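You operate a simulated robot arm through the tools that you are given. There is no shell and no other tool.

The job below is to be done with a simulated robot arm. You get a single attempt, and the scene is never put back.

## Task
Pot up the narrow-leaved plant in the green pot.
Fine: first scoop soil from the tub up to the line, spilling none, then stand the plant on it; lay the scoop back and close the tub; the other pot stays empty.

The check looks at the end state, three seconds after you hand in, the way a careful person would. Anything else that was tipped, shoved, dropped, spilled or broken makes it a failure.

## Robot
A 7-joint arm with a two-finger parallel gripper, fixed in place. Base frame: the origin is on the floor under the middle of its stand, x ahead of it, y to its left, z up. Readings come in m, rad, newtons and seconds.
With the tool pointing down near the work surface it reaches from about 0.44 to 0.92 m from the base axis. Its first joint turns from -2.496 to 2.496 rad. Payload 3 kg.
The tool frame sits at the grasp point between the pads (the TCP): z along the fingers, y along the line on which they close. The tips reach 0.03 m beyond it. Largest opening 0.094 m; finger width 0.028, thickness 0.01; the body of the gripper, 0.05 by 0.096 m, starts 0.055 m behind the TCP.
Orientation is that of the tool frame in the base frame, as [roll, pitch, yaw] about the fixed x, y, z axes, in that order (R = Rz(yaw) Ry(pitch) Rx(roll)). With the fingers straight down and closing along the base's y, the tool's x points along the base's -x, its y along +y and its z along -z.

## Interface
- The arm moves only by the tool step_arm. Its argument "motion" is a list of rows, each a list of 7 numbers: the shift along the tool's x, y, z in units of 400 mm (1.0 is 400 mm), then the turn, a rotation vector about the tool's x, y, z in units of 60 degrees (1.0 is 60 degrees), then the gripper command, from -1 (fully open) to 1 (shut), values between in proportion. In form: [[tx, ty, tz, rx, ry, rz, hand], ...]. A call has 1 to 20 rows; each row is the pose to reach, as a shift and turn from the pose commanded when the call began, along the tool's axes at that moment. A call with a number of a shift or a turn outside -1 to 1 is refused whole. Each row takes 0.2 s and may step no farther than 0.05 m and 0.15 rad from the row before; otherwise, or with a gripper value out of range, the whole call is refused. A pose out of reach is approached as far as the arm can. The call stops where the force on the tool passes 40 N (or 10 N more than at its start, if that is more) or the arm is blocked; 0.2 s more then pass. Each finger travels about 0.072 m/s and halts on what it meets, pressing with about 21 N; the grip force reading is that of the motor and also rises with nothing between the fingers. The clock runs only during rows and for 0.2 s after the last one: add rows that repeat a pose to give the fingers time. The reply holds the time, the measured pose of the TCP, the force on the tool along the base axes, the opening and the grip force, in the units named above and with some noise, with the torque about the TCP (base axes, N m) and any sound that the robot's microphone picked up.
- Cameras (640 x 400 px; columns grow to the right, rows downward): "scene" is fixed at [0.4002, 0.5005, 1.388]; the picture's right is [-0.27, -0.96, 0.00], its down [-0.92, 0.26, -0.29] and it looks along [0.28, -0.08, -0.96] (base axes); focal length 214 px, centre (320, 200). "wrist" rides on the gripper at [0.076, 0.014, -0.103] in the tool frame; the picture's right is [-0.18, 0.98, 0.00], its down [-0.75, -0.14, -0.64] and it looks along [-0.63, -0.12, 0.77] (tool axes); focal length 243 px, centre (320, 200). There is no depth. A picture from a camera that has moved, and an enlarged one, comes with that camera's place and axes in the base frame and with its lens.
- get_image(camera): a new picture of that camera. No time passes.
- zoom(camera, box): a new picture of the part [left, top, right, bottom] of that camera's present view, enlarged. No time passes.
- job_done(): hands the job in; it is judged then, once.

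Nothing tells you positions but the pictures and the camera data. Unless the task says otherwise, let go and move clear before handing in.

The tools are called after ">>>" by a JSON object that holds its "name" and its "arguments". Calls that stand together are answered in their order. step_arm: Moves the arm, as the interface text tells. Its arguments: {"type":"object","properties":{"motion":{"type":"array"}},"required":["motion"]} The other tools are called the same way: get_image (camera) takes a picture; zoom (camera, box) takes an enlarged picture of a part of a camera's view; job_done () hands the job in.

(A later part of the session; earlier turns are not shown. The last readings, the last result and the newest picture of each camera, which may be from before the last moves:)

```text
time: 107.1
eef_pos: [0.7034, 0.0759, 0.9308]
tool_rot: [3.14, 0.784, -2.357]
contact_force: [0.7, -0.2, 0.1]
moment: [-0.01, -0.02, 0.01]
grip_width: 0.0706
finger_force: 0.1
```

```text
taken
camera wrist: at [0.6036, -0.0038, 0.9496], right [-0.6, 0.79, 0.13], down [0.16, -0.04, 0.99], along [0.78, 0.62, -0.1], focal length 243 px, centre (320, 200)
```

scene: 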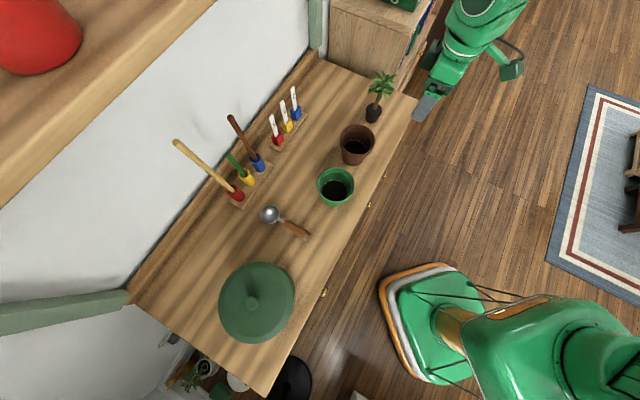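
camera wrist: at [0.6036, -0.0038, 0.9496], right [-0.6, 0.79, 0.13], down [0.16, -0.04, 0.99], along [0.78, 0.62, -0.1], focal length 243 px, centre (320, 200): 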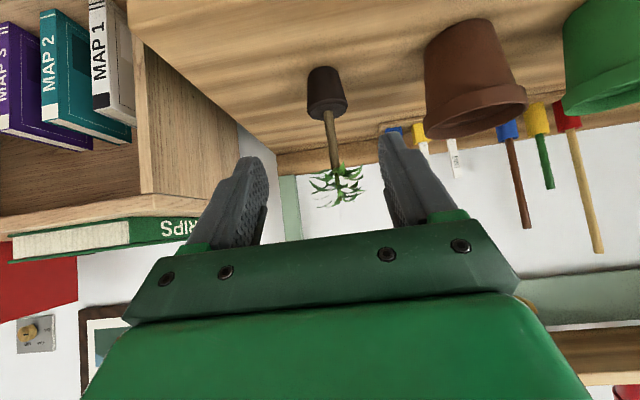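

>>> {"name": "zoom", "arguments": {"camera": "wrist", "box": [260, 50, 420, 220]}}

>>> {"name": "zoom", "arguments": {"camera": "scene", "box": [345, 60, 415, 130]}}

```text
2.35 times, centred on (340, 135) of wrist
camera zoom: at [0.6036, -0.0038, 0.9496], right [-0.6, 0.79, 0.13], down [0.16, -0.04, 0.99], along [0.78, 0.62, -0.1], focal length 571 px, centre (273, 353)
```

zoom: 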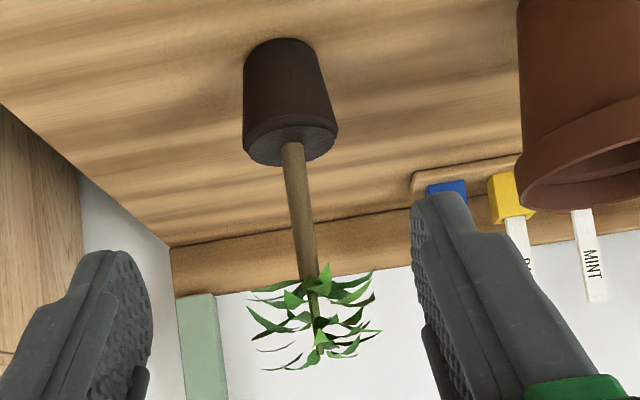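

```text
5.71 times, centred on (380, 95) of scene
camera zoom: at [0.4002, 0.5005, 1.388], right [-0.27, -0.96, 0.0], down [-0.92, 0.26, -0.29], along [0.28, -0.08, -0.96], focal length 1226 px, centre (-23, 800)
```

zoom: 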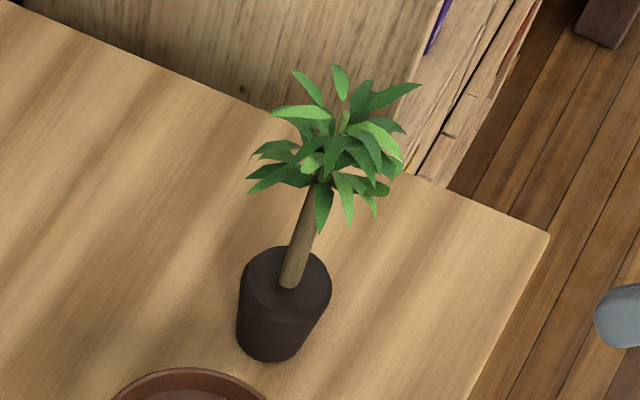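

The plant has narrow leaves, a root ball about 5 cm tall and wide, and bare stem from z 0.81 to 0.88 at roughly (r 0.719, t −0.439). I'll grip the stem at about z 0.84 with the hand leaning far outward so it stays clear of both the leaves and, later, the pot rim.

>>> {"name": "step_arm", "arguments": {"motion": [[-0.007, 0.004, 0.055, 0, -0.125, 0, -0.6], [-0.014, 0.008, 0.11, 0, -0.25, 0, -0.6], [-0.02, 0.0117, 0.165, 0, -0.375, 0, -0.6], [-0.02, 0.0117, 0.165, 0, -0.375, 0, -0.6]]}}

>>> {"name": "get_image", "arguments": {"camera": "wrist"}}

>>> {"name": "zoom", "arguments": {"camera": "scene", "box": [330, 50, 450, 150]}}

```text
time: 108.1
eef_pos: [0.7267, 0.1253, 0.888]
tool_rot: [-3.002, 1.163, -2.156]
contact_force: [3.8, -1.7, 1.1]
moment: [0.01, 0.18, 0.23]
grip_width: 0.0752
finger_force: 0.1
out of reach, approached as far as the arm can: row 2, 3
```

```text
taken
camera wrist: at [0.6354, 0.0392, 0.8568], right [-0.7, 0.7, 0.12], down [-0.12, -0.28, 0.95], along [0.7, 0.65, 0.28], focal length 243 px, centre (320, 200)
```

wrist: 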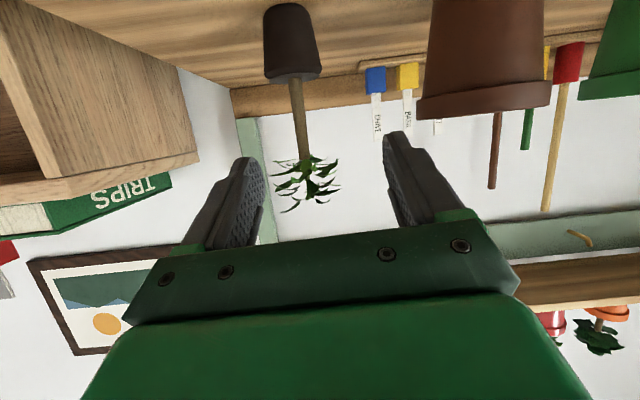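

```text
4.00 times, centred on (390, 100) of scene
camera zoom: at [0.4002, 0.5005, 1.388], right [-0.27, -0.96, 0.0], down [-0.92, 0.26, -0.29], along [0.28, -0.08, -0.96], focal length 858 px, centre (40, 600)
```

zoom: 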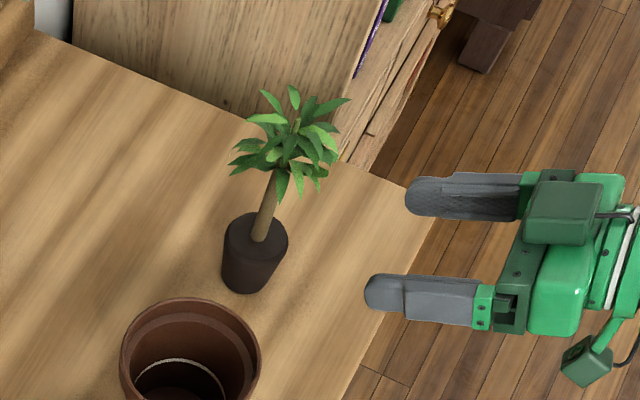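

The arm reached a limit and turned slightly, but it stayed well clear of the plant. I'll check the whole scene before choosing a more natural radial approach.

>>> {"name": "get_image", "arguments": {"camera": "scene"}}

>>> {"name": "step_arm", "arguments": {"motion": [[0, 0, -0.02, 0, 0, 0, -0.6], [0, 0, -0.02, 0, 0, 0, -0.6]]}}

```text
taken
```

scene: 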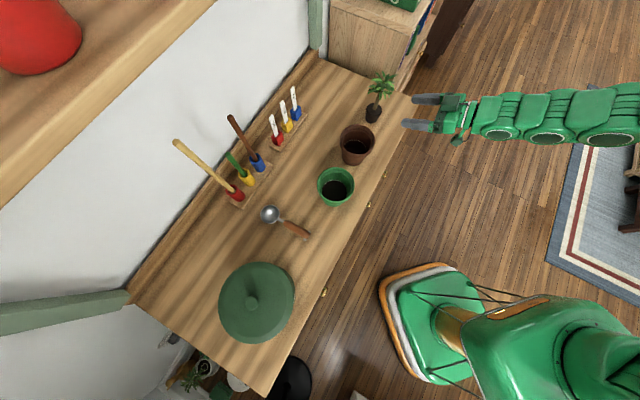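

```text
time: 108.7
eef_pos: [0.7306, 0.1115, 0.8933]
tool_rot: [3.141, 1.178, -2.357]
contact_force: [0.0, -0.5, 0.0]
moment: [-0.03, 0.01, 0.01]
grip_width: 0.0752
finger_force: 0.0
```

The arm had only been mid-transition and now holds the requested pose. To avoid such flips while carrying the plant, I'll turn the hand to point radially from the base toward the plant.

>>> {"name": "step_arm", "arguments": {"motion": [[-0.0032, 0.0296, 0.0122, 0.097, 0, 0.0402, -0.6], [-0.0064, 0.0592, 0.0244, 0.1941, 0, 0.0804, -0.6], [-0.0095, 0.0888, 0.0367, 0.2911, 0, 0.1206, -0.6], [-0.0127, 0.1184, 0.0489, 0.3882, 0, 0.1608, -0.6], [-0.0159, 0.148, 0.0611, 0.4852, 0, 0.201, -0.6], [-0.0159, 0.148, 0.0611, 0.4852, 0, 0.201, -0.6], [-0.0159, 0.148, 0.0611, 0.4852, 0, 0.201, -0.6]]}}

>>> {"name": "get_image", "arguments": {"camera": "wrist"}}

>>> {"name": "get_image", "arguments": {"camera": "scene"}}

```text
time: 110.3
eef_pos: [0.9212, 0.1188, 0.8688]
tool_rot: [3.072, 1.161, -2.929]
contact_force: [0.0, 0.1, -0.2]
moment: [0.01, 0.01, 0.0]
grip_width: 0.0752
finger_force: 0.2
out of reach, approached as far as the arm can: row 1, 2, 3, 4, 5, 6, 7
```

```text
taken
camera wrist: at [0.7975, 0.0995, 0.8402], right [-0.2, 0.96, 0.2], down [-0.23, -0.24, 0.94], along [0.95, 0.14, 0.27], focal length 243 px, centre (320, 200)
```

wrist: 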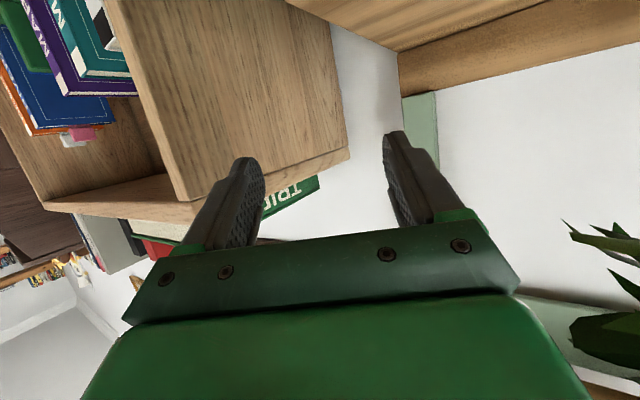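

```text
taken
```

scene: 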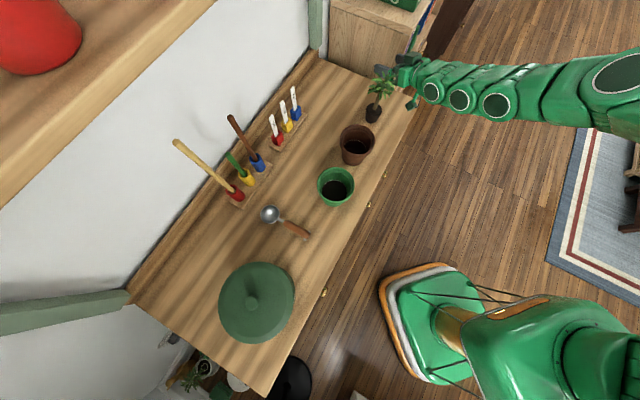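

The solver drove the hand off to the far side of the plant. I'll check whether anything was touched before moving again.

>>> {"name": "zoom", "arguments": {"camera": "scene", "box": [340, 50, 440, 130]}}

>>> {"name": "zoom", "arguments": {"camera": "scene", "box": [345, 60, 415, 130]}}

```text
5.00 times, centred on (390, 90) of scene
camera zoom: at [0.4002, 0.5005, 1.388], right [-0.27, -0.96, 0.0], down [-0.92, 0.26, -0.29], along [0.28, -0.08, -0.96], focal length 1072 px, centre (-30, 750)
```

zoom: 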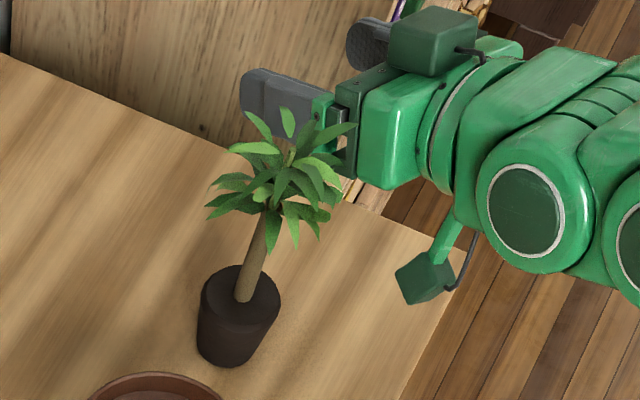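

```text
5.71 times, centred on (380, 95) of scene
camera zoom: at [0.4002, 0.5005, 1.388], right [-0.27, -0.96, 0.0], down [-0.92, 0.26, -0.29], along [0.28, -0.08, -0.96], focal length 1226 px, centre (-23, 800)
```

zoom: 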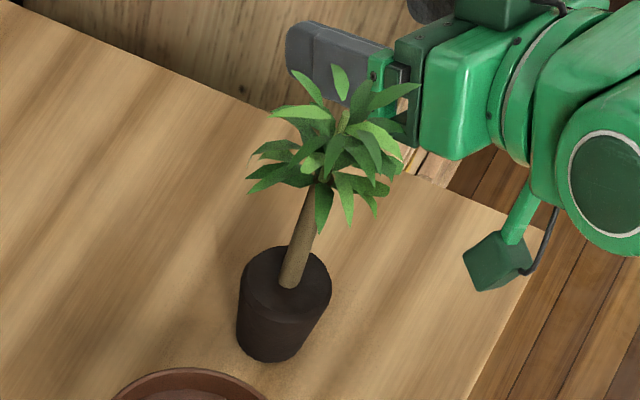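

The plant is untouched and there is no contact. I'll back the hand straight out along its own axis in small checked steps.

>>> {"name": "step_arm", "arguments": {"motion": [[0, 0, -0.05, 0, 0, 0, -0.6], [0, 0, -0.1, 0, 0, 0, -0.6], [0, 0, -0.1, 0, 0, 0, -0.6]]}}

>>> {"name": "zoom", "arguments": {"camera": "scene", "box": [340, 50, 440, 130]}}

```text
time: 111.1
eef_pos: [0.9185, 0.1002, 0.8796]
tool_rot: [3.065, 1.159, -2.932]
contact_force: [0.0, -0.2, 0.0]
moment: [0.0, -0.02, -0.02]
grip_width: 0.0753
finger_force: 0.0
out of reach, approached as far as the arm can: row 1, 2, 3
```

```text
5.00 times, centred on (390, 90) of scene
camera zoom: at [0.4002, 0.5005, 1.388], right [-0.27, -0.96, 0.0], down [-0.92, 0.26, -0.29], along [0.28, -0.08, -0.96], focal length 1072 px, centre (-30, 750)
```

zoom: 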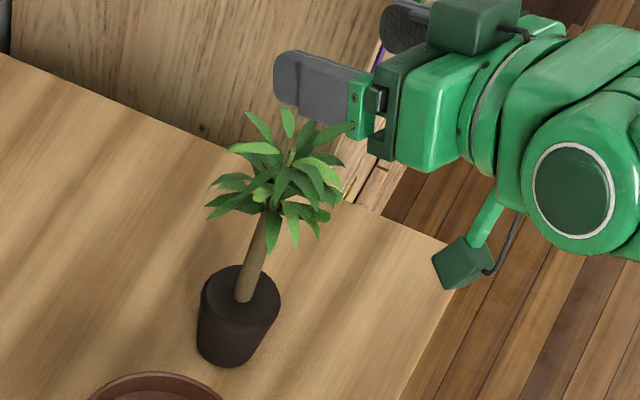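

The tool is at a joint limit in this posture. I'll retreat while easing the lean back to 45° and turning to the earlier good orientation, a little at a time.

>>> {"name": "step_arm", "arguments": {"motion": [[-0.0012, -0.0027, -0.0816, -0.0642, 0.0596, -0.0496, -0.6], [-0.0024, -0.0054, -0.1632, -0.1284, 0.1192, -0.0991, -0.6], [-0.0024, -0.0054, -0.1632, -0.1284, 0.1192, -0.0991, -0.6]]}}

>>> {"name": "zoom", "arguments": {"camera": "scene", "box": [320, 30, 480, 150]}}

```text
time: 111.9
eef_pos: [0.8607, 0.0802, 0.904]
tool_rot: [-3.133, 1.039, -2.69]
contact_force: [0.2, 0.6, 0.4]
moment: [0.02, -0.01, 0.01]
grip_width: 0.075
finger_force: 0.0
```

```text
3.33 times, centred on (400, 90) of scene
camera zoom: at [0.4002, 0.5005, 1.388], right [-0.27, -0.96, 0.0], down [-0.92, 0.26, -0.29], along [0.28, -0.08, -0.96], focal length 715 px, centre (53, 567)
```

zoom: 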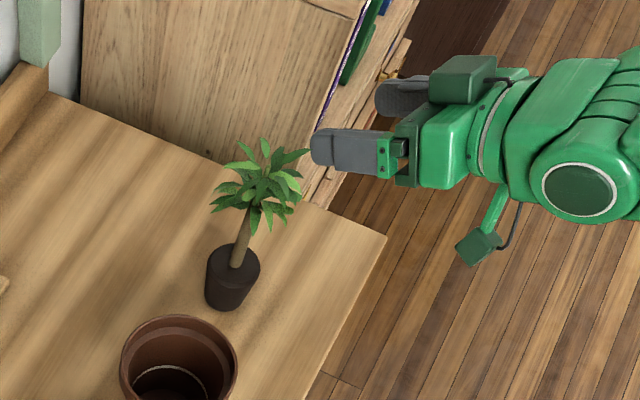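

>>> {"name": "step_arm", "arguments": {"motion": [[0.0068, 0.0091, -0.0805, -0.0632, 0.06, -0.0489, -0.6], [0.0135, 0.0182, -0.161, -0.1264, 0.1199, -0.0979, -0.6], [0.0203, 0.0272, -0.2415, -0.1896, 0.1799, -0.1468, -0.6], [0.027, 0.0363, -0.322, -0.2528, 0.2398, -0.1957, -0.6], [0.027, 0.0363, -0.322, -0.2528, 0.2398, -0.1957, -0.6]]}}

>>> {"name": "get_image", "arguments": {"camera": "scene"}}

>>> {"name": "get_image", "arguments": {"camera": "wrist"}}

```text
time: 113.1
eef_pos: [0.75, 0.0407, 0.9605]
tool_rot: [-3.139, 0.784, -2.361]
contact_force: [-0.1, -0.1, 0.1]
moment: [-0.01, 0.0, 0.01]
grip_width: 0.075
finger_force: 0.0
```

```text
taken
```

scene: 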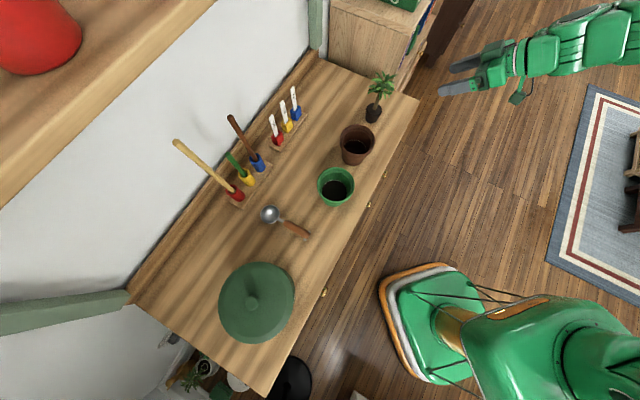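

```text
taken
camera wrist: at [0.6498, -0.0372, 0.9793], right [-0.6, 0.79, 0.13], down [0.16, -0.04, 0.99], along [0.79, 0.61, -0.1], focal length 243 px, centre (320, 200)
```

wrist: 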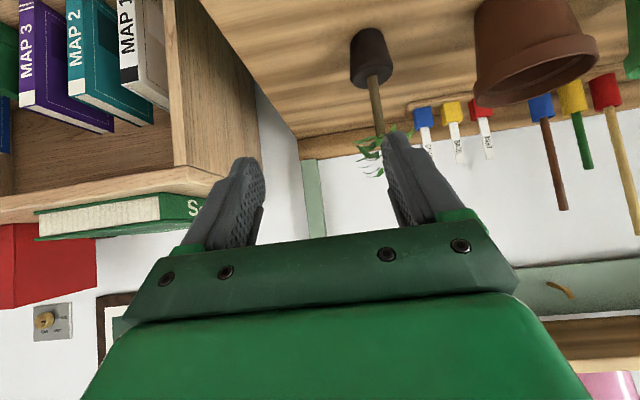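

Everything is intact and the arm is in a comfortable posture again. I'll approach the stem with a more modest lean of about 52°.

>>> {"name": "step_arm", "arguments": {"motion": [[-0.005, 0.05, 0.045, 0, 0, 0, -0.6], [-0.012, 0.11, 0.1, 0, 0, 0, -0.6], [-0.0184, 0.1563, 0.1439, 0, 0, 0, -0.6], [-0.0184, 0.1563, 0.1439, 0, -0.06, 0, -0.6], [-0.0184, 0.1563, 0.1439, 0, -0.125, 0, -0.6], [-0.0184, 0.1563, 0.1439, 0, -0.125, 0, -0.6]]}}

>>> {"name": "get_image", "arguments": {"camera": "wrist"}}

```text
time: 114.5
eef_pos: [0.7392, 0.1189, 0.9245]
tool_rot: [-3.136, 0.915, -2.357]
contact_force: [-0.4, 0.2, 0.2]
moment: [-0.01, 0.0, -0.01]
grip_width: 0.0752
finger_force: 0.1
```

```text
taken
camera wrist: at [0.638, 0.0395, 0.927], right [-0.61, 0.78, 0.14], down [0.06, -0.13, 0.99], along [0.79, 0.61, 0.03], focal length 243 px, centre (320, 200)
```

wrist: 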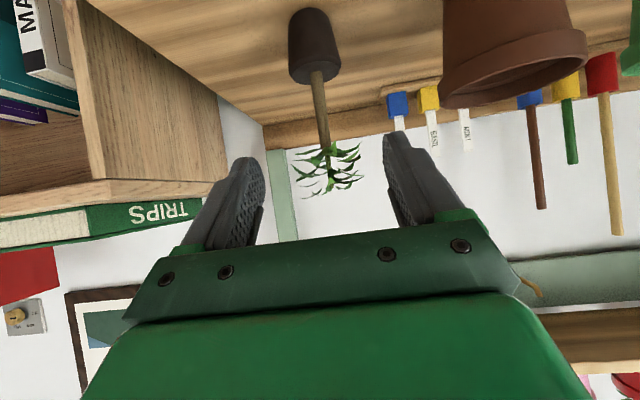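

>>> {"name": "zoom", "arguments": {"camera": "wrist", "box": [250, 0, 420, 210]}}

```text
1.90 times, centred on (335, 105) of wrist
camera zoom: at [0.638, 0.0395, 0.927], right [-0.61, 0.78, 0.14], down [0.06, -0.13, 0.99], along [0.79, 0.61, 0.03], focal length 462 px, centre (291, 381)
```

zoom: 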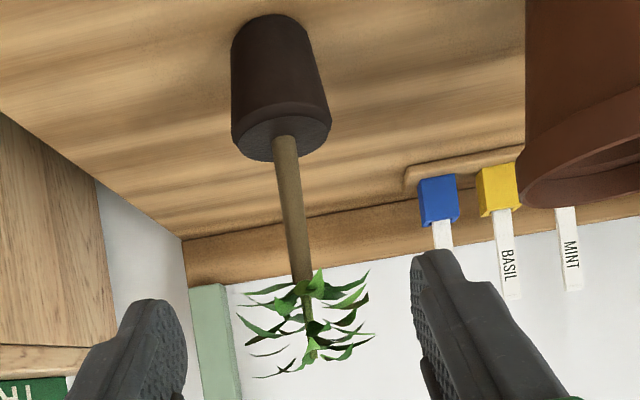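

The stem is at t −0.4396, just 1 mm off the hand's centre line. I'll advance straight along the fingers in steps.

>>> {"name": "step_arm", "arguments": {"motion": [[0, -0.0025, 0.06, 0, 0, 0, -0.6], [0, -0.0025, 0.12, 0, 0, 0, -0.6], [0, -0.0025, 0.18, 0, 0, 0, -0.6], [0, -0.0025, 0.18, 0, 0, 0, -0.6]]}}

>>> {"name": "get_image", "arguments": {"camera": "wrist"}}

>>> {"name": "zoom", "arguments": {"camera": "scene", "box": [330, 50, 450, 130]}}

```text
time: 115.5
eef_pos: [0.7804, 0.1592, 0.8798]
tool_rot: [-3.138, 0.915, -2.36]
contact_force: [0.3, 0.8, 0.1]
moment: [0.03, 0.02, -0.02]
grip_width: 0.075
finger_force: 0.1
```

```text
taken
camera wrist: at [0.6793, 0.08, 0.8825], right [-0.61, 0.78, 0.14], down [0.06, -0.13, 0.99], along [0.79, 0.61, 0.03], focal length 243 px, centre (320, 200)
```

wrist: 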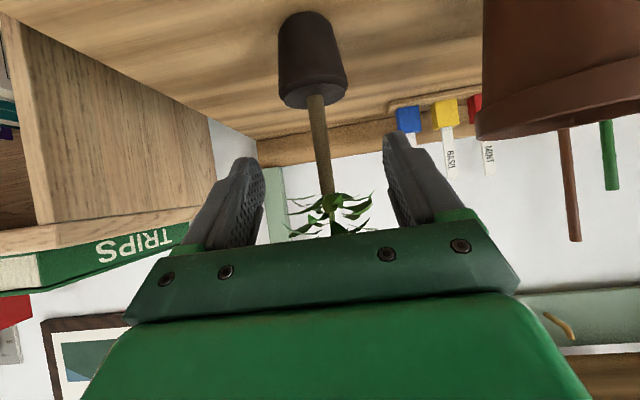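

```text
5.00 times, centred on (390, 90) of scene
camera zoom: at [0.4002, 0.5005, 1.388], right [-0.27, -0.96, 0.0], down [-0.92, 0.26, -0.29], along [0.28, -0.08, -0.96], focal length 1072 px, centre (-30, 750)
```

zoom: 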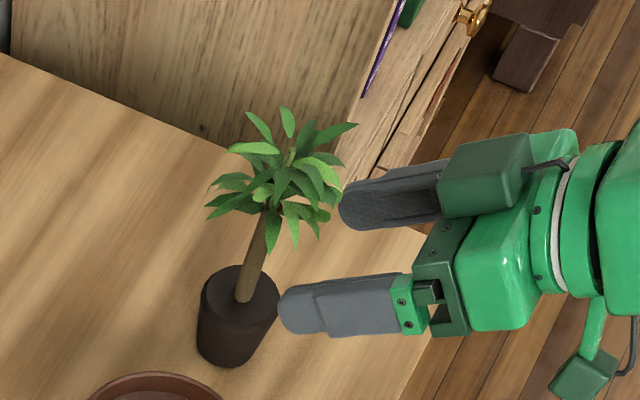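

>>> {"name": "step_arm", "arguments": {"motion": [[0, 0, 0.035, 0, 0, 0, -0.6], [0, 0, 0.07, 0, 0, 0, -0.6], [0, 0, 0.1, 0, 0, 0, -0.6], [0, 0, 0.12, 0, 0, 0, -0.6], [0, 0, 0.12, 0, 0, 0, -0.6]]}}

>>> {"name": "get_image", "arguments": {"camera": "wrist"}}

>>> {"name": "zoom", "arguments": {"camera": "scene", "box": [330, 50, 450, 130]}}

```text
time: 116.7
eef_pos: [0.8073, 0.1854, 0.852]
tool_rot: [-3.138, 0.914, -2.361]
contact_force: [1.1, -0.4, 0.5]
moment: [0.0, 0.01, -0.02]
grip_width: 0.0754
finger_force: 0.1
```

```text
taken
camera wrist: at [0.7061, 0.105, 0.8544], right [-0.61, 0.78, 0.14], down [0.06, -0.13, 0.99], along [0.79, 0.61, 0.03], focal length 243 px, centre (320, 200)
```

wrist: 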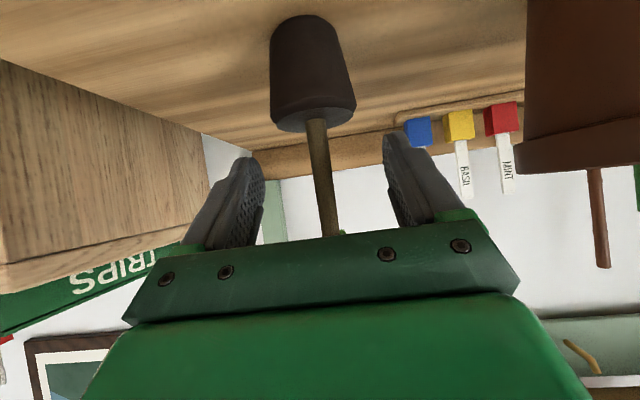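

```text
5.00 times, centred on (390, 90) of scene
camera zoom: at [0.4002, 0.5005, 1.388], right [-0.27, -0.96, 0.0], down [-0.92, 0.26, -0.29], along [0.28, -0.08, -0.96], focal length 1072 px, centre (-30, 750)
```

zoom: 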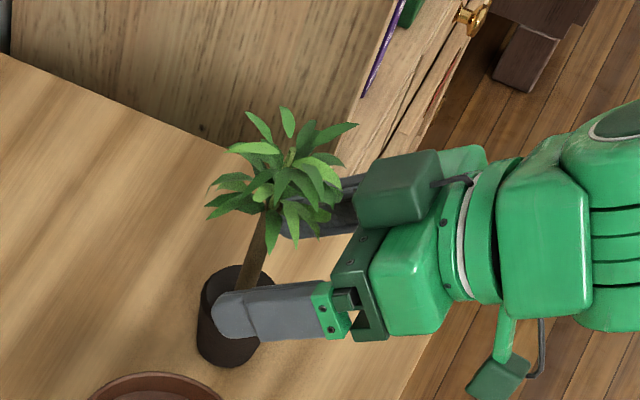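

The stem is centred between the fingers. I'll close slowly.

>>> {"name": "step_arm", "arguments": {"motion": [[0, 0, 0, 0, 0, 0, -0.3], [0, 0, 0, 0, 0, 0, 0], [0, 0, 0, 0, 0, 0, 0.2], [0, 0, 0, 0, 0, 0, 0.35], [0, 0, 0, 0, 0, 0, 0.45], [0, 0, 0, 0, 0, 0, 0.55], [0, 0, 0, 0, 0, 0, 0.62], [0, 0, 0, 0, 0, 0, 0.69], [0, 0, 0, 0, 0, 0, 0.76], [0, 0, 0, 0, 0, 0, 0.85], [0, 0, 0, 0, 0, 0, 1], [0, 0, 0, 0, 0, 0, 1], [0, 0, 0, 0, 0, 0, 1]]}}

>>> {"name": "get_image", "arguments": {"camera": "wrist"}}

>>> {"name": "zoom", "arguments": {"camera": "scene", "box": [330, 50, 450, 130]}}

```text
time: 119.5
eef_pos: [0.8073, 0.1844, 0.8524]
tool_rot: [-3.137, 0.914, -2.36]
contact_force: [-0.1, -0.9, 1.0]
moment: [0.05, -0.01, 0.01]
grip_width: 0.0115
finger_force: 21.0
```

```text
taken
camera wrist: at [0.7059, 0.1051, 0.8545], right [-0.61, 0.78, 0.14], down [0.06, -0.13, 0.99], along [0.79, 0.61, 0.03], focal length 243 px, centre (320, 200)
```

wrist: 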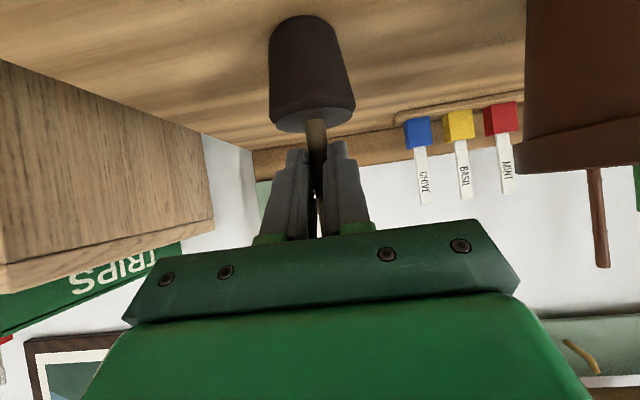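

```text
5.00 times, centred on (390, 90) of scene
camera zoom: at [0.4002, 0.5005, 1.388], right [-0.27, -0.96, 0.0], down [-0.92, 0.26, -0.29], along [0.28, -0.08, -0.96], focal length 1072 px, centre (-30, 750)
```

zoom: 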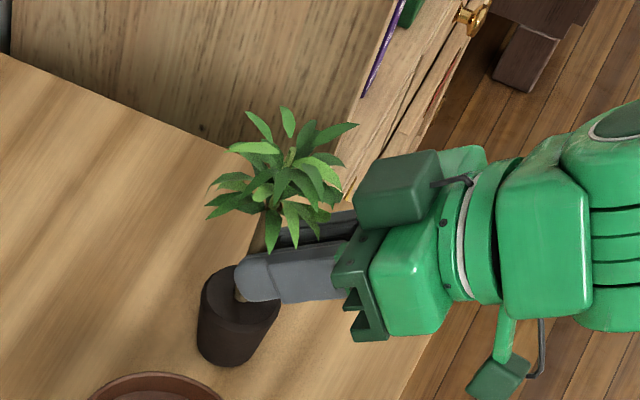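

The stem is held at 11.5 mm and the plant hasn't moved. I'll lift straight up.

>>> {"name": "step_arm", "arguments": {"motion": [[-0.0198, 0, -0.0153, 0, 0, 0, 1], [-0.0594, 0, -0.0458, 0, 0, 0, 1], [-0.1188, 0, -0.0915, 0, 0, 0, 1], [-0.1188, 0, -0.0915, 0, 0, 0, 1]]}}

>>> {"name": "get_image", "arguments": {"camera": "wrist"}}

>>> {"name": "zoom", "arguments": {"camera": "scene", "box": [330, 50, 450, 130]}}

```text
time: 120.5
eef_pos: [0.8077, 0.1853, 0.9118]
tool_rot: [-3.138, 0.915, -2.36]
contact_force: [0.1, -0.3, -2.0]
moment: [0.01, -0.01, -0.01]
grip_width: 0.0114
finger_force: 20.9
```

```text
taken
camera wrist: at [0.7067, 0.1054, 0.9138], right [-0.61, 0.78, 0.14], down [0.06, -0.13, 0.99], along [0.79, 0.61, 0.03], focal length 243 px, centre (320, 200)
```

wrist: 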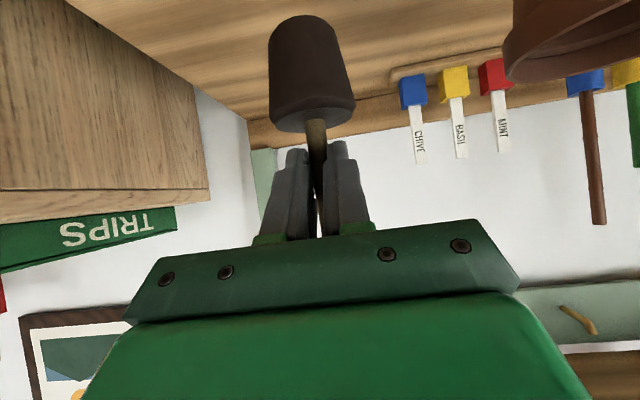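

```text
5.00 times, centred on (390, 90) of scene
camera zoom: at [0.4002, 0.5005, 1.388], right [-0.27, -0.96, 0.0], down [-0.92, 0.26, -0.29], along [0.28, -0.08, -0.96], focal length 1072 px, centre (-30, 750)
```

zoom: 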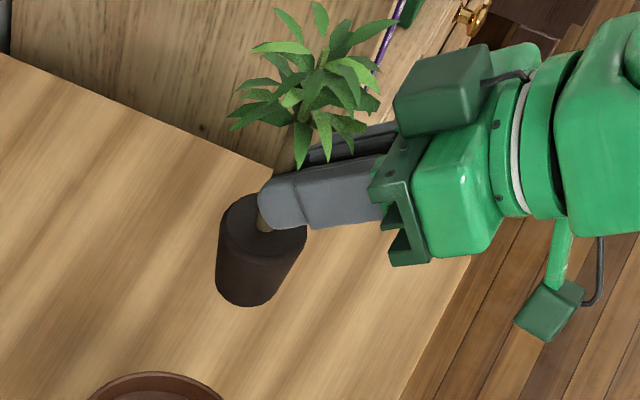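

>>> {"name": "step_arm", "arguments": {"motion": [[-0.05, 0, -0.0385, 0, 0, 0, 1], [-0.1, 0, -0.077, 0, 0, 0, 1], [-0.1386, 0, -0.1068, 0, 0, 0, 1], [-0.1386, 0, -0.1068, 0, 0, 0, 1]]}}

>>> {"name": "get_image", "arguments": {"camera": "scene"}}

```text
time: 121.5
eef_pos: [0.8077, 0.1848, 0.982]
tool_rot: [-3.138, 0.916, -2.361]
contact_force: [-0.6, 0.7, -2.3]
moment: [0.03, 0.01, -0.01]
grip_width: 0.0116
finger_force: 21.2
```

```text
taken
```

scene: 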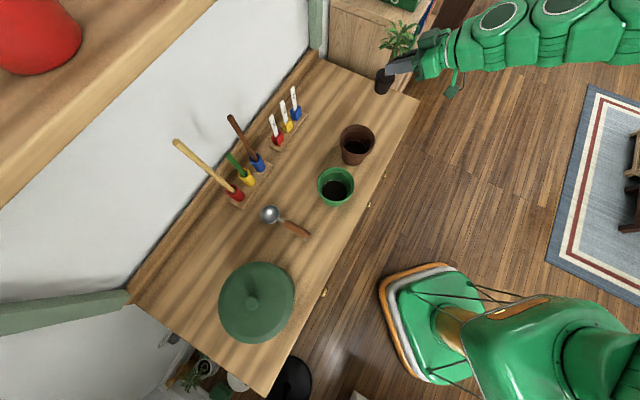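

The plant hangs steadily, with the root ball's bottom at about z 0.89. I'll carry it along the bench toward the green pot in checked stages.

>>> {"name": "step_arm", "arguments": {"motion": [[0.002, 0.04, -0.003, 0, 0, 0, 1], [0.004, 0.11, -0.006, 0, 0, 0, 1], [0.008, 0.19, -0.01, 0, 0, 0, 1], [0.008, 0.25, -0.012, 0, 0, 0, 1], [0.008, 0.25, -0.012, 0, 0, 0, 1]]}}

>>> {"name": "get_image", "arguments": {"camera": "scene"}}

```text
time: 122.7
eef_pos: [0.7315, 0.2532, 0.9825]
tool_rot: [-3.137, 0.915, -2.36]
contact_force: [-0.1, 0.6, -1.2]
moment: [-0.04, 0.03, 0.02]
grip_width: 0.0113
finger_force: 21.3
```

```text
taken
```

scene: 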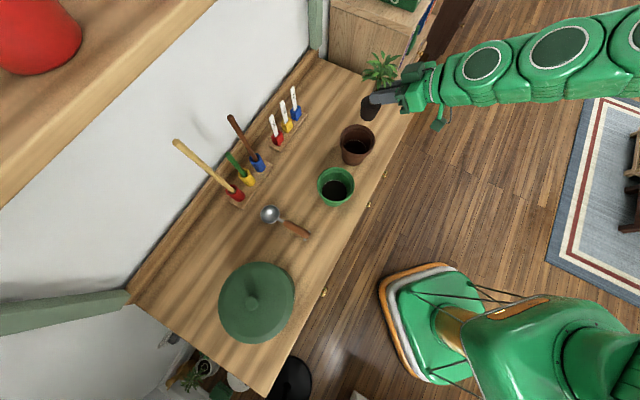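

>>> {"name": "step_arm", "arguments": {"motion": [[0.002, 0.05, -0.003, 0, 0, 0, 1], [0.004, 0.12, -0.006, 0, 0, 0, 1], [0.008, 0.19, -0.01, 0, 0, 0, 1], [0.008, 0.25, -0.012, 0, 0, 0, 1], [0.008, 0.25, -0.012, 0, 0, 0, 1]]}}

>>> {"name": "get_image", "arguments": {"camera": "scene"}}

```text
time: 123.9
eef_pos: [0.6595, 0.3201, 0.9815]
tool_rot: [-3.137, 0.916, -2.359]
contact_force: [0.3, 0.7, -1.2]
moment: [-0.03, 0.05, 0.01]
grip_width: 0.0115
finger_force: 21.2
```

```text
taken
```

scene: 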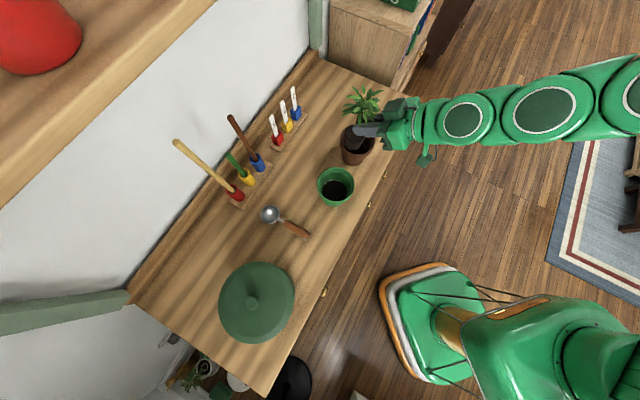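

>>> {"name": "step_arm", "arguments": {"motion": [[0.004, 0.05, -0.005, 0, 0, 0, 1], [0.008, 0.12, -0.01, 0, 0, 0, 1], [0.012, 0.19, -0.015, 0, 0, 0, 1], [0.0157, 0.25, -0.0204, 0, 0, 0, 1], [0.0157, 0.28, -0.0204, 0, 0, 0, 1], [0.0157, 0.28, -0.0204, 0, 0, 0, 1]]}}

>>> {"name": "get_image", "arguments": {"camera": "wrist"}}

>>> {"name": "zoom", "arguments": {"camera": "scene", "box": [290, 120, 410, 220]}}

```text
time: 125.3
eef_pos: [0.5729, 0.3933, 0.9804]
tool_rot: [-3.137, 0.913, -2.359]
contact_force: [-0.1, 0.0, -1.0]
moment: [-0.01, -0.02, 0.01]
grip_width: 0.0117
finger_force: 21.3
```

```text
taken
camera wrist: at [0.4725, 0.3134, 0.9833], right [-0.61, 0.78, 0.14], down [0.06, -0.13, 0.99], along [0.79, 0.61, 0.03], focal length 243 px, centre (320, 200)
```

wrist: 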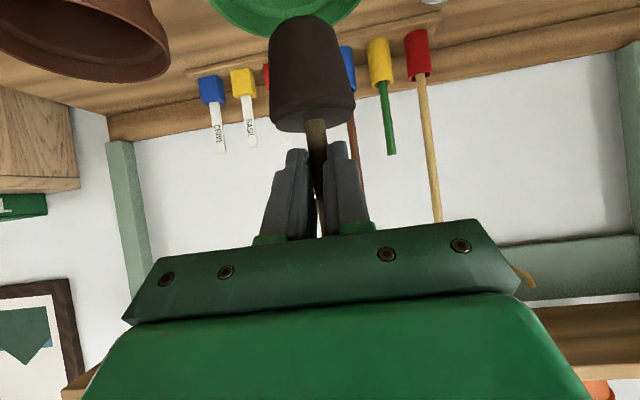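

```text
4.00 times, centred on (350, 170) of scene
camera zoom: at [0.4002, 0.5005, 1.388], right [-0.27, -0.96, 0.0], down [-0.92, 0.26, -0.29], along [0.28, -0.08, -0.96], focal length 858 px, centre (200, 320)
```

zoom: 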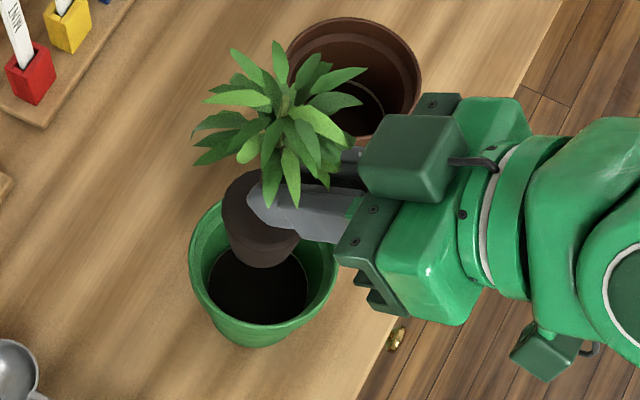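

The root ball hangs right over the green pot's centre. I'll lower it in small checked steps.

>>> {"name": "step_arm", "arguments": {"motion": [[0.0297, -0.0075, 0.0229, 0, 0, 0, 1], [0.0594, -0.0075, 0.0458, 0, 0, 0, 1], [0.0594, -0.0075, 0.0458, 0, 0, 0, 1]]}}

>>> {"name": "zoom", "arguments": {"camera": "scene", "box": [290, 120, 410, 220]}}

```text
time: 126.1
eef_pos: [0.5746, 0.3898, 0.951]
tool_rot: [-3.137, 0.916, -2.36]
contact_force: [-0.6, -0.4, -1.0]
moment: [-0.04, 0.0, 0.01]
grip_width: 0.0115
finger_force: 21.1
```

```text
4.00 times, centred on (350, 170) of scene
camera zoom: at [0.4002, 0.5005, 1.388], right [-0.27, -0.96, 0.0], down [-0.92, 0.26, -0.29], along [0.28, -0.08, -0.96], focal length 858 px, centre (200, 320)
```

zoom: 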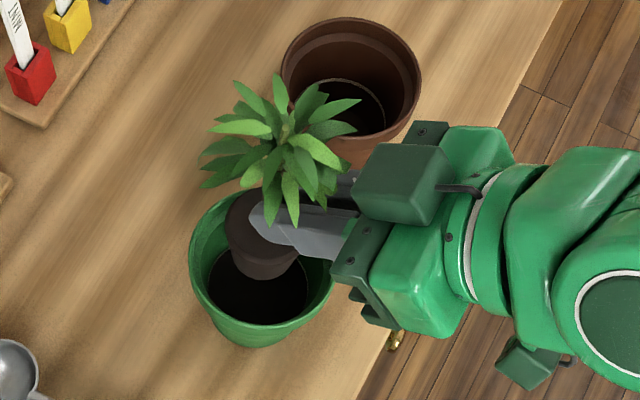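

>>> {"name": "step_arm", "arguments": {"motion": [[0.0297, 0, 0.0229, 0, 0, 0, 1], [0.0594, 0, 0.0458, 0, 0, 0, 1], [0.0594, 0, 0.0458, 0, 0, 0, 1]]}}

>>> {"name": "zoom", "arguments": {"camera": "scene", "box": [290, 120, 410, 220]}}

>>> {"name": "get_image", "arguments": {"camera": "wrist"}}

```text
time: 126.9
eef_pos: [0.5764, 0.3898, 0.9189]
tool_rot: [-3.137, 0.915, -2.359]
contact_force: [0.0, -0.1, -1.5]
moment: [-0.03, -0.01, 0.0]
grip_width: 0.0112
finger_force: 21.4
```

```text
4.00 times, centred on (350, 170) of scene
camera zoom: at [0.4002, 0.5005, 1.388], right [-0.27, -0.96, 0.0], down [-0.92, 0.26, -0.29], along [0.28, -0.08, -0.96], focal length 858 px, centre (200, 320)
```

zoom: 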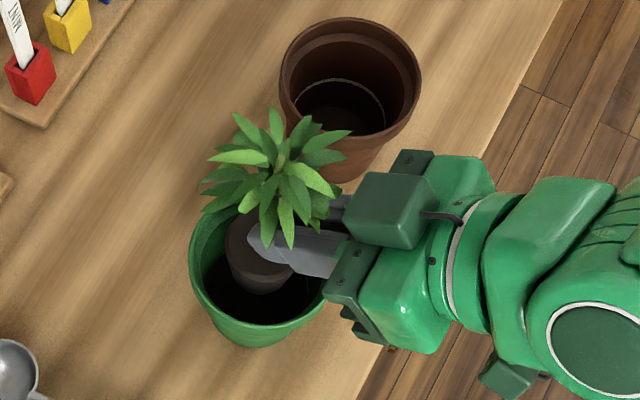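

```text
taken
camera wrist: at [0.4745, 0.3093, 0.9228], right [-0.61, 0.78, 0.14], down [0.06, -0.13, 0.99], along [0.79, 0.61, 0.03], focal length 243 px, centre (320, 200)
```

wrist: 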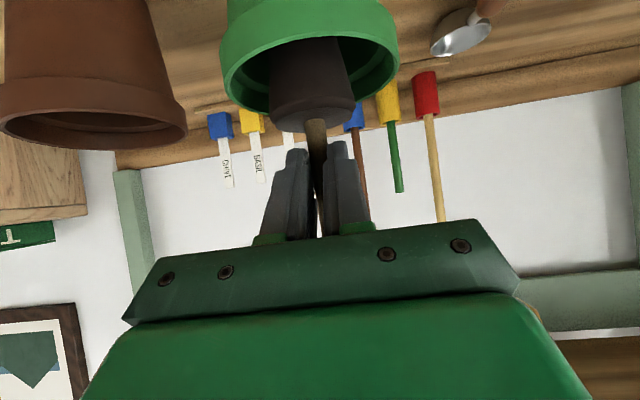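

>>> {"name": "step_arm", "arguments": {"motion": [[0.0198, 0.002, 0.0153, 0, 0, 0, 1], [0.0356, 0.003, 0.0275, 0, 0, 0, 1], [0.0436, 0.003, 0.0336, 0, 0, 0, 1], [0.0436, 0.003, 0.0336, 0, 0, 0, 1]]}}

>>> {"name": "step_arm", "arguments": {"motion": [[0.004, 0, 0.003, 0, 0, 0, 1], [0.0079, 0, 0.0061, 0, 0, 0, 1], [0.0079, 0, 0.0061, 0, 0, 0, 1]]}}

```text
time: 127.9
eef_pos: [0.574, 0.3908, 0.8994]
tool_rot: [-3.138, 0.915, -2.361]
contact_force: [-0.3, 0.3, -1.5]
moment: [-0.03, 0.03, -0.02]
grip_width: 0.0116
finger_force: 21.2
```

```text
time: 128.7
eef_pos: [0.5732, 0.3904, 0.8941]
tool_rot: [-3.137, 0.914, -2.359]
contact_force: [0.1, -0.1, -0.9]
moment: [-0.03, 0.01, 0.01]
grip_width: 0.0114
finger_force: 20.5
```

>>> {"name": "step_arm", "arguments": {"motion": [[0.002, 0, 0.0015, 0, 0, 0, 1], [0.004, 0, 0.003, 0, 0, 0, 1], [0.004, 0, 0.003, 0, 0, 0, 1]]}}

>>> {"name": "step_arm", "arguments": {"motion": [[0.002, 0, 0.0015, 0, 0, 0, 1], [0.002, 0, 0.0015, 0, 0, 0, 1]]}}

>>> {"name": "get_image", "arguments": {"camera": "wrist"}}

```text
time: 129.5
eef_pos: [0.5742, 0.3915, 0.892]
tool_rot: [-3.138, 0.915, -2.361]
contact_force: [-0.7, 0.1, -1.1]
moment: [-0.04, 0.0, -0.04]
grip_width: 0.0115
finger_force: 21.0
```

```text
time: 130.1
eef_pos: [0.5748, 0.3906, 0.8915]
tool_rot: [-3.136, 0.916, -2.36]
contact_force: [-1.1, -1.1, -1.0]
moment: [-0.03, 0.03, 0.02]
grip_width: 0.0114
finger_force: 21.4
```

```text
taken
camera wrist: at [0.4734, 0.3111, 0.8946], right [-0.61, 0.78, 0.14], down [0.06, -0.13, 0.99], along [0.79, 0.61, 0.03], focal length 243 px, centre (320, 200)
```

wrist: 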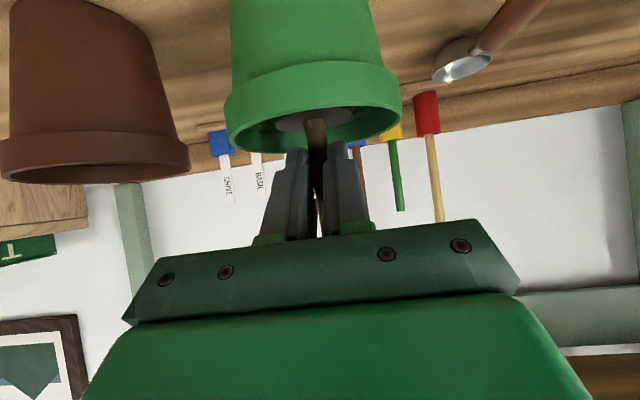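

>>> {"name": "step_arm", "arguments": {"motion": [[0.002, 0, 0.0015, 0, 0, 0, 1], [0.002, 0, 0.0015, 0, 0, 0, 1]]}}

>>> {"name": "step_arm", "arguments": {"motion": [[0.002, 0, 0.0015, 0, 0, 0, 1], [0.002, 0, 0.0015, 0, 0, 0, 1]]}}

>>> {"name": "step_arm", "arguments": {"motion": [[0.002, 0, 0.0015, 0, 0, 0, 1], [0.002, 0, 0.0015, 0, 0, 0, 1]]}}

```text
time: 130.7
eef_pos: [0.5737, 0.3904, 0.8915]
tool_rot: [-3.137, 0.916, -2.359]
contact_force: [0.8, 0.0, -1.5]
moment: [-0.01, -0.02, 0.0]
grip_width: 0.0114
finger_force: 21.0
```

```text
time: 131.3
eef_pos: [0.5729, 0.3897, 0.8902]
tool_rot: [-3.137, 0.914, -2.359]
contact_force: [0.9, 0.6, -1.3]
moment: [-0.01, 0.02, 0.03]
grip_width: 0.0115
finger_force: 20.9
```

```text
time: 131.9
eef_pos: [0.5749, 0.3927, 0.8901]
tool_rot: [-3.137, 0.917, -2.359]
contact_force: [-0.3, 0.0, 8.5]
moment: [0.16, -0.08, 0.01]
grip_width: 0.0115
finger_force: 21.2
```

The root ball is resting on the soil (8.5 N). I'll release the stem slowly.

>>> {"name": "step_arm", "arguments": {"motion": [[0, 0, 0, 0, 0, 0, 0.7], [0, 0, 0, 0, 0, 0, 0.55], [0, 0, 0, 0, 0, 0, 0.4], [0, 0, 0, 0, 0, 0, 0.2], [0, 0, 0, 0, 0, 0, 0], [0, 0, 0, 0, 0, 0, -0.3], [0, 0, 0, 0, 0, 0, -0.5], [0, 0, 0, 0, 0, 0, -0.5]]}}

>>> {"name": "get_image", "arguments": {"camera": "wrist"}}

>>> {"name": "zoom", "arguments": {"camera": "scene", "box": [290, 120, 410, 220]}}

```text
time: 133.7
eef_pos: [0.5738, 0.3916, 0.8893]
tool_rot: [-3.137, 0.914, -2.359]
contact_force: [0.0, -0.9, -0.8]
moment: [-0.01, 0.02, -0.02]
grip_width: 0.0704
finger_force: 0.1
```

```text
taken
camera wrist: at [0.473, 0.3111, 0.8917], right [-0.61, 0.78, 0.14], down [0.06, -0.13, 0.99], along [0.79, 0.61, 0.03], focal length 243 px, centre (320, 200)
```

wrist: 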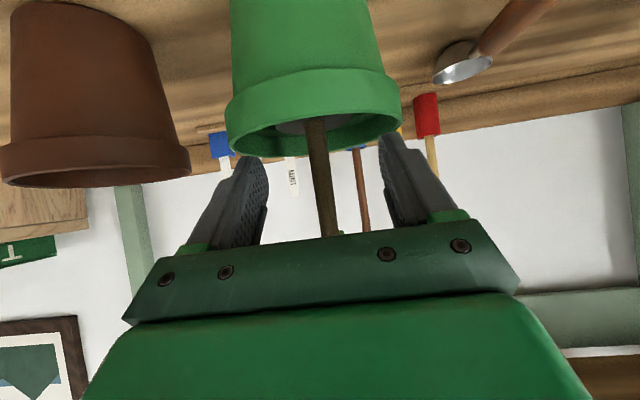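

```text
4.00 times, centred on (350, 170) of scene
camera zoom: at [0.4002, 0.5005, 1.388], right [-0.27, -0.96, 0.0], down [-0.92, 0.26, -0.29], along [0.28, -0.08, -0.96], focal length 858 px, centre (200, 320)
```

zoom: 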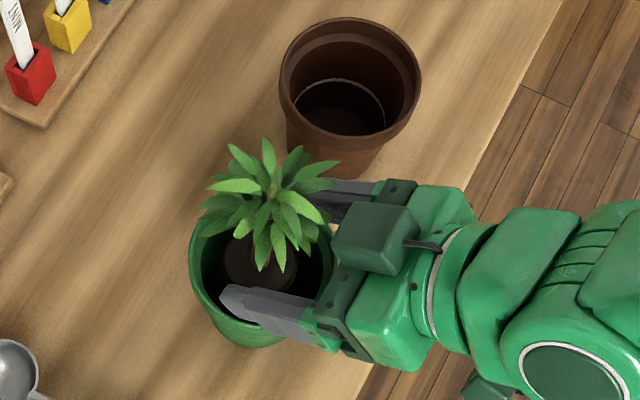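

The plant stands upright in the pot. I'll back the open fingers out along their axis.

>>> {"name": "step_arm", "arguments": {"motion": [[0, 0, -0.04, 0, 0, 0, -0.5], [0, 0, -0.1, 0, 0, 0, -0.5], [0, 0, -0.17, 0, 0, 0, -0.5], [0, 0, -0.2, 0, 0, 0, -0.5], [0, 0, -0.2, 0, 0, 0, -0.5]]}}

>>> {"name": "get_image", "arguments": {"camera": "wrist"}}

>>> {"name": "zoom", "arguments": {"camera": "scene", "box": [290, 120, 410, 220]}}

```text
time: 134.9
eef_pos: [0.5359, 0.3529, 0.9307]
tool_rot: [-3.137, 0.916, -2.361]
contact_force: [-0.1, 0.2, -0.4]
moment: [0.01, 0.0, 0.03]
grip_width: 0.0703
finger_force: 0.0
out of reach, approached as far as the arm can: row 4, 5
```

```text
taken
camera wrist: at [0.4346, 0.2734, 0.9334], right [-0.61, 0.78, 0.14], down [0.06, -0.13, 0.99], along [0.79, 0.61, 0.03], focal length 243 px, centre (320, 200)
```

wrist: 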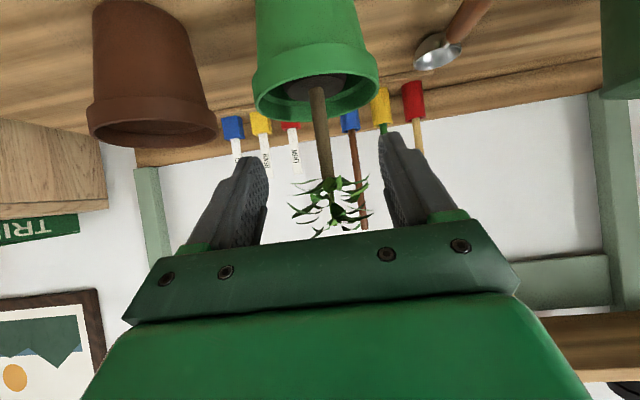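

```text
4.00 times, centred on (350, 170) of scene
camera zoom: at [0.4002, 0.5005, 1.388], right [-0.27, -0.96, 0.0], down [-0.92, 0.26, -0.29], along [0.28, -0.08, -0.96], focal length 858 px, centre (200, 320)
```

zoom: 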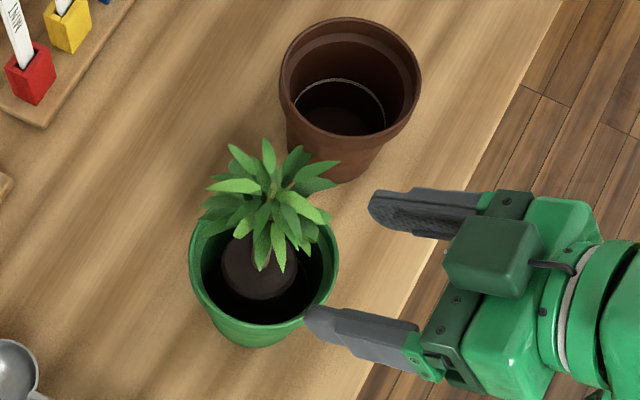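

The fingers are clear of the leaves. I'll ease the lean while moving back and up.

>>> {"name": "step_arm", "arguments": {"motion": [[0.005, 0, -0.045, 0, 0.1, 0, -0.5], [0.01, 0, -0.095, 0, 0.22, 0, -0.5], [0.0168, 0, -0.1448, 0, 0.34, 0, -0.5], [0.0168, 0, -0.1448, 0, 0.375, 0, -0.5], [0.0168, 0, -0.1448, 0, 0.375, 0, -0.5]]}}

>>> {"name": "get_image", "arguments": {"camera": "scene"}}

>>> {"name": "get_image", "arguments": {"camera": "wrist"}}

```text
time: 136.1
eef_pos: [0.4991, 0.3187, 0.9619]
tool_rot: [-3.137, 0.523, -2.363]
contact_force: [-0.1, 0.8, -0.4]
moment: [0.01, 0.0, -0.01]
grip_width: 0.0702
finger_force: 0.0
```

```text
taken
```

scene: 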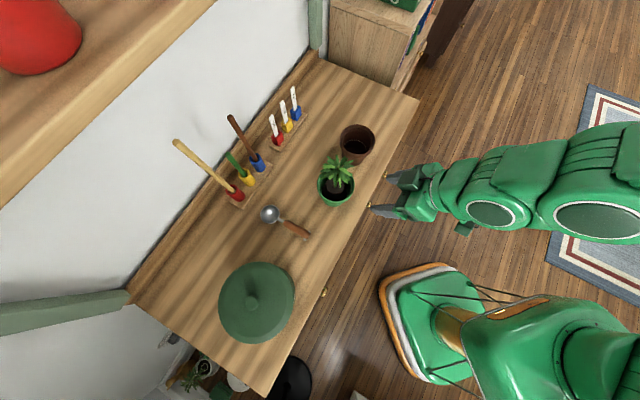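

```text
taken
camera wrist: at [0.4059, 0.2455, 1.0127], right [-0.58, 0.81, 0.09], down [0.33, 0.14, 0.93], along [0.75, 0.57, -0.35], focal length 243 px, centre (320, 200)
```

wrist: 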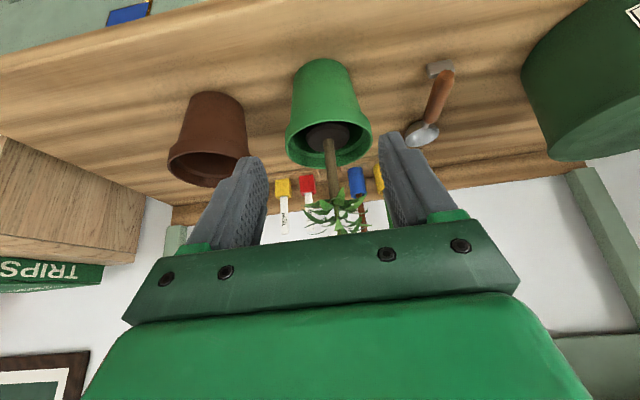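

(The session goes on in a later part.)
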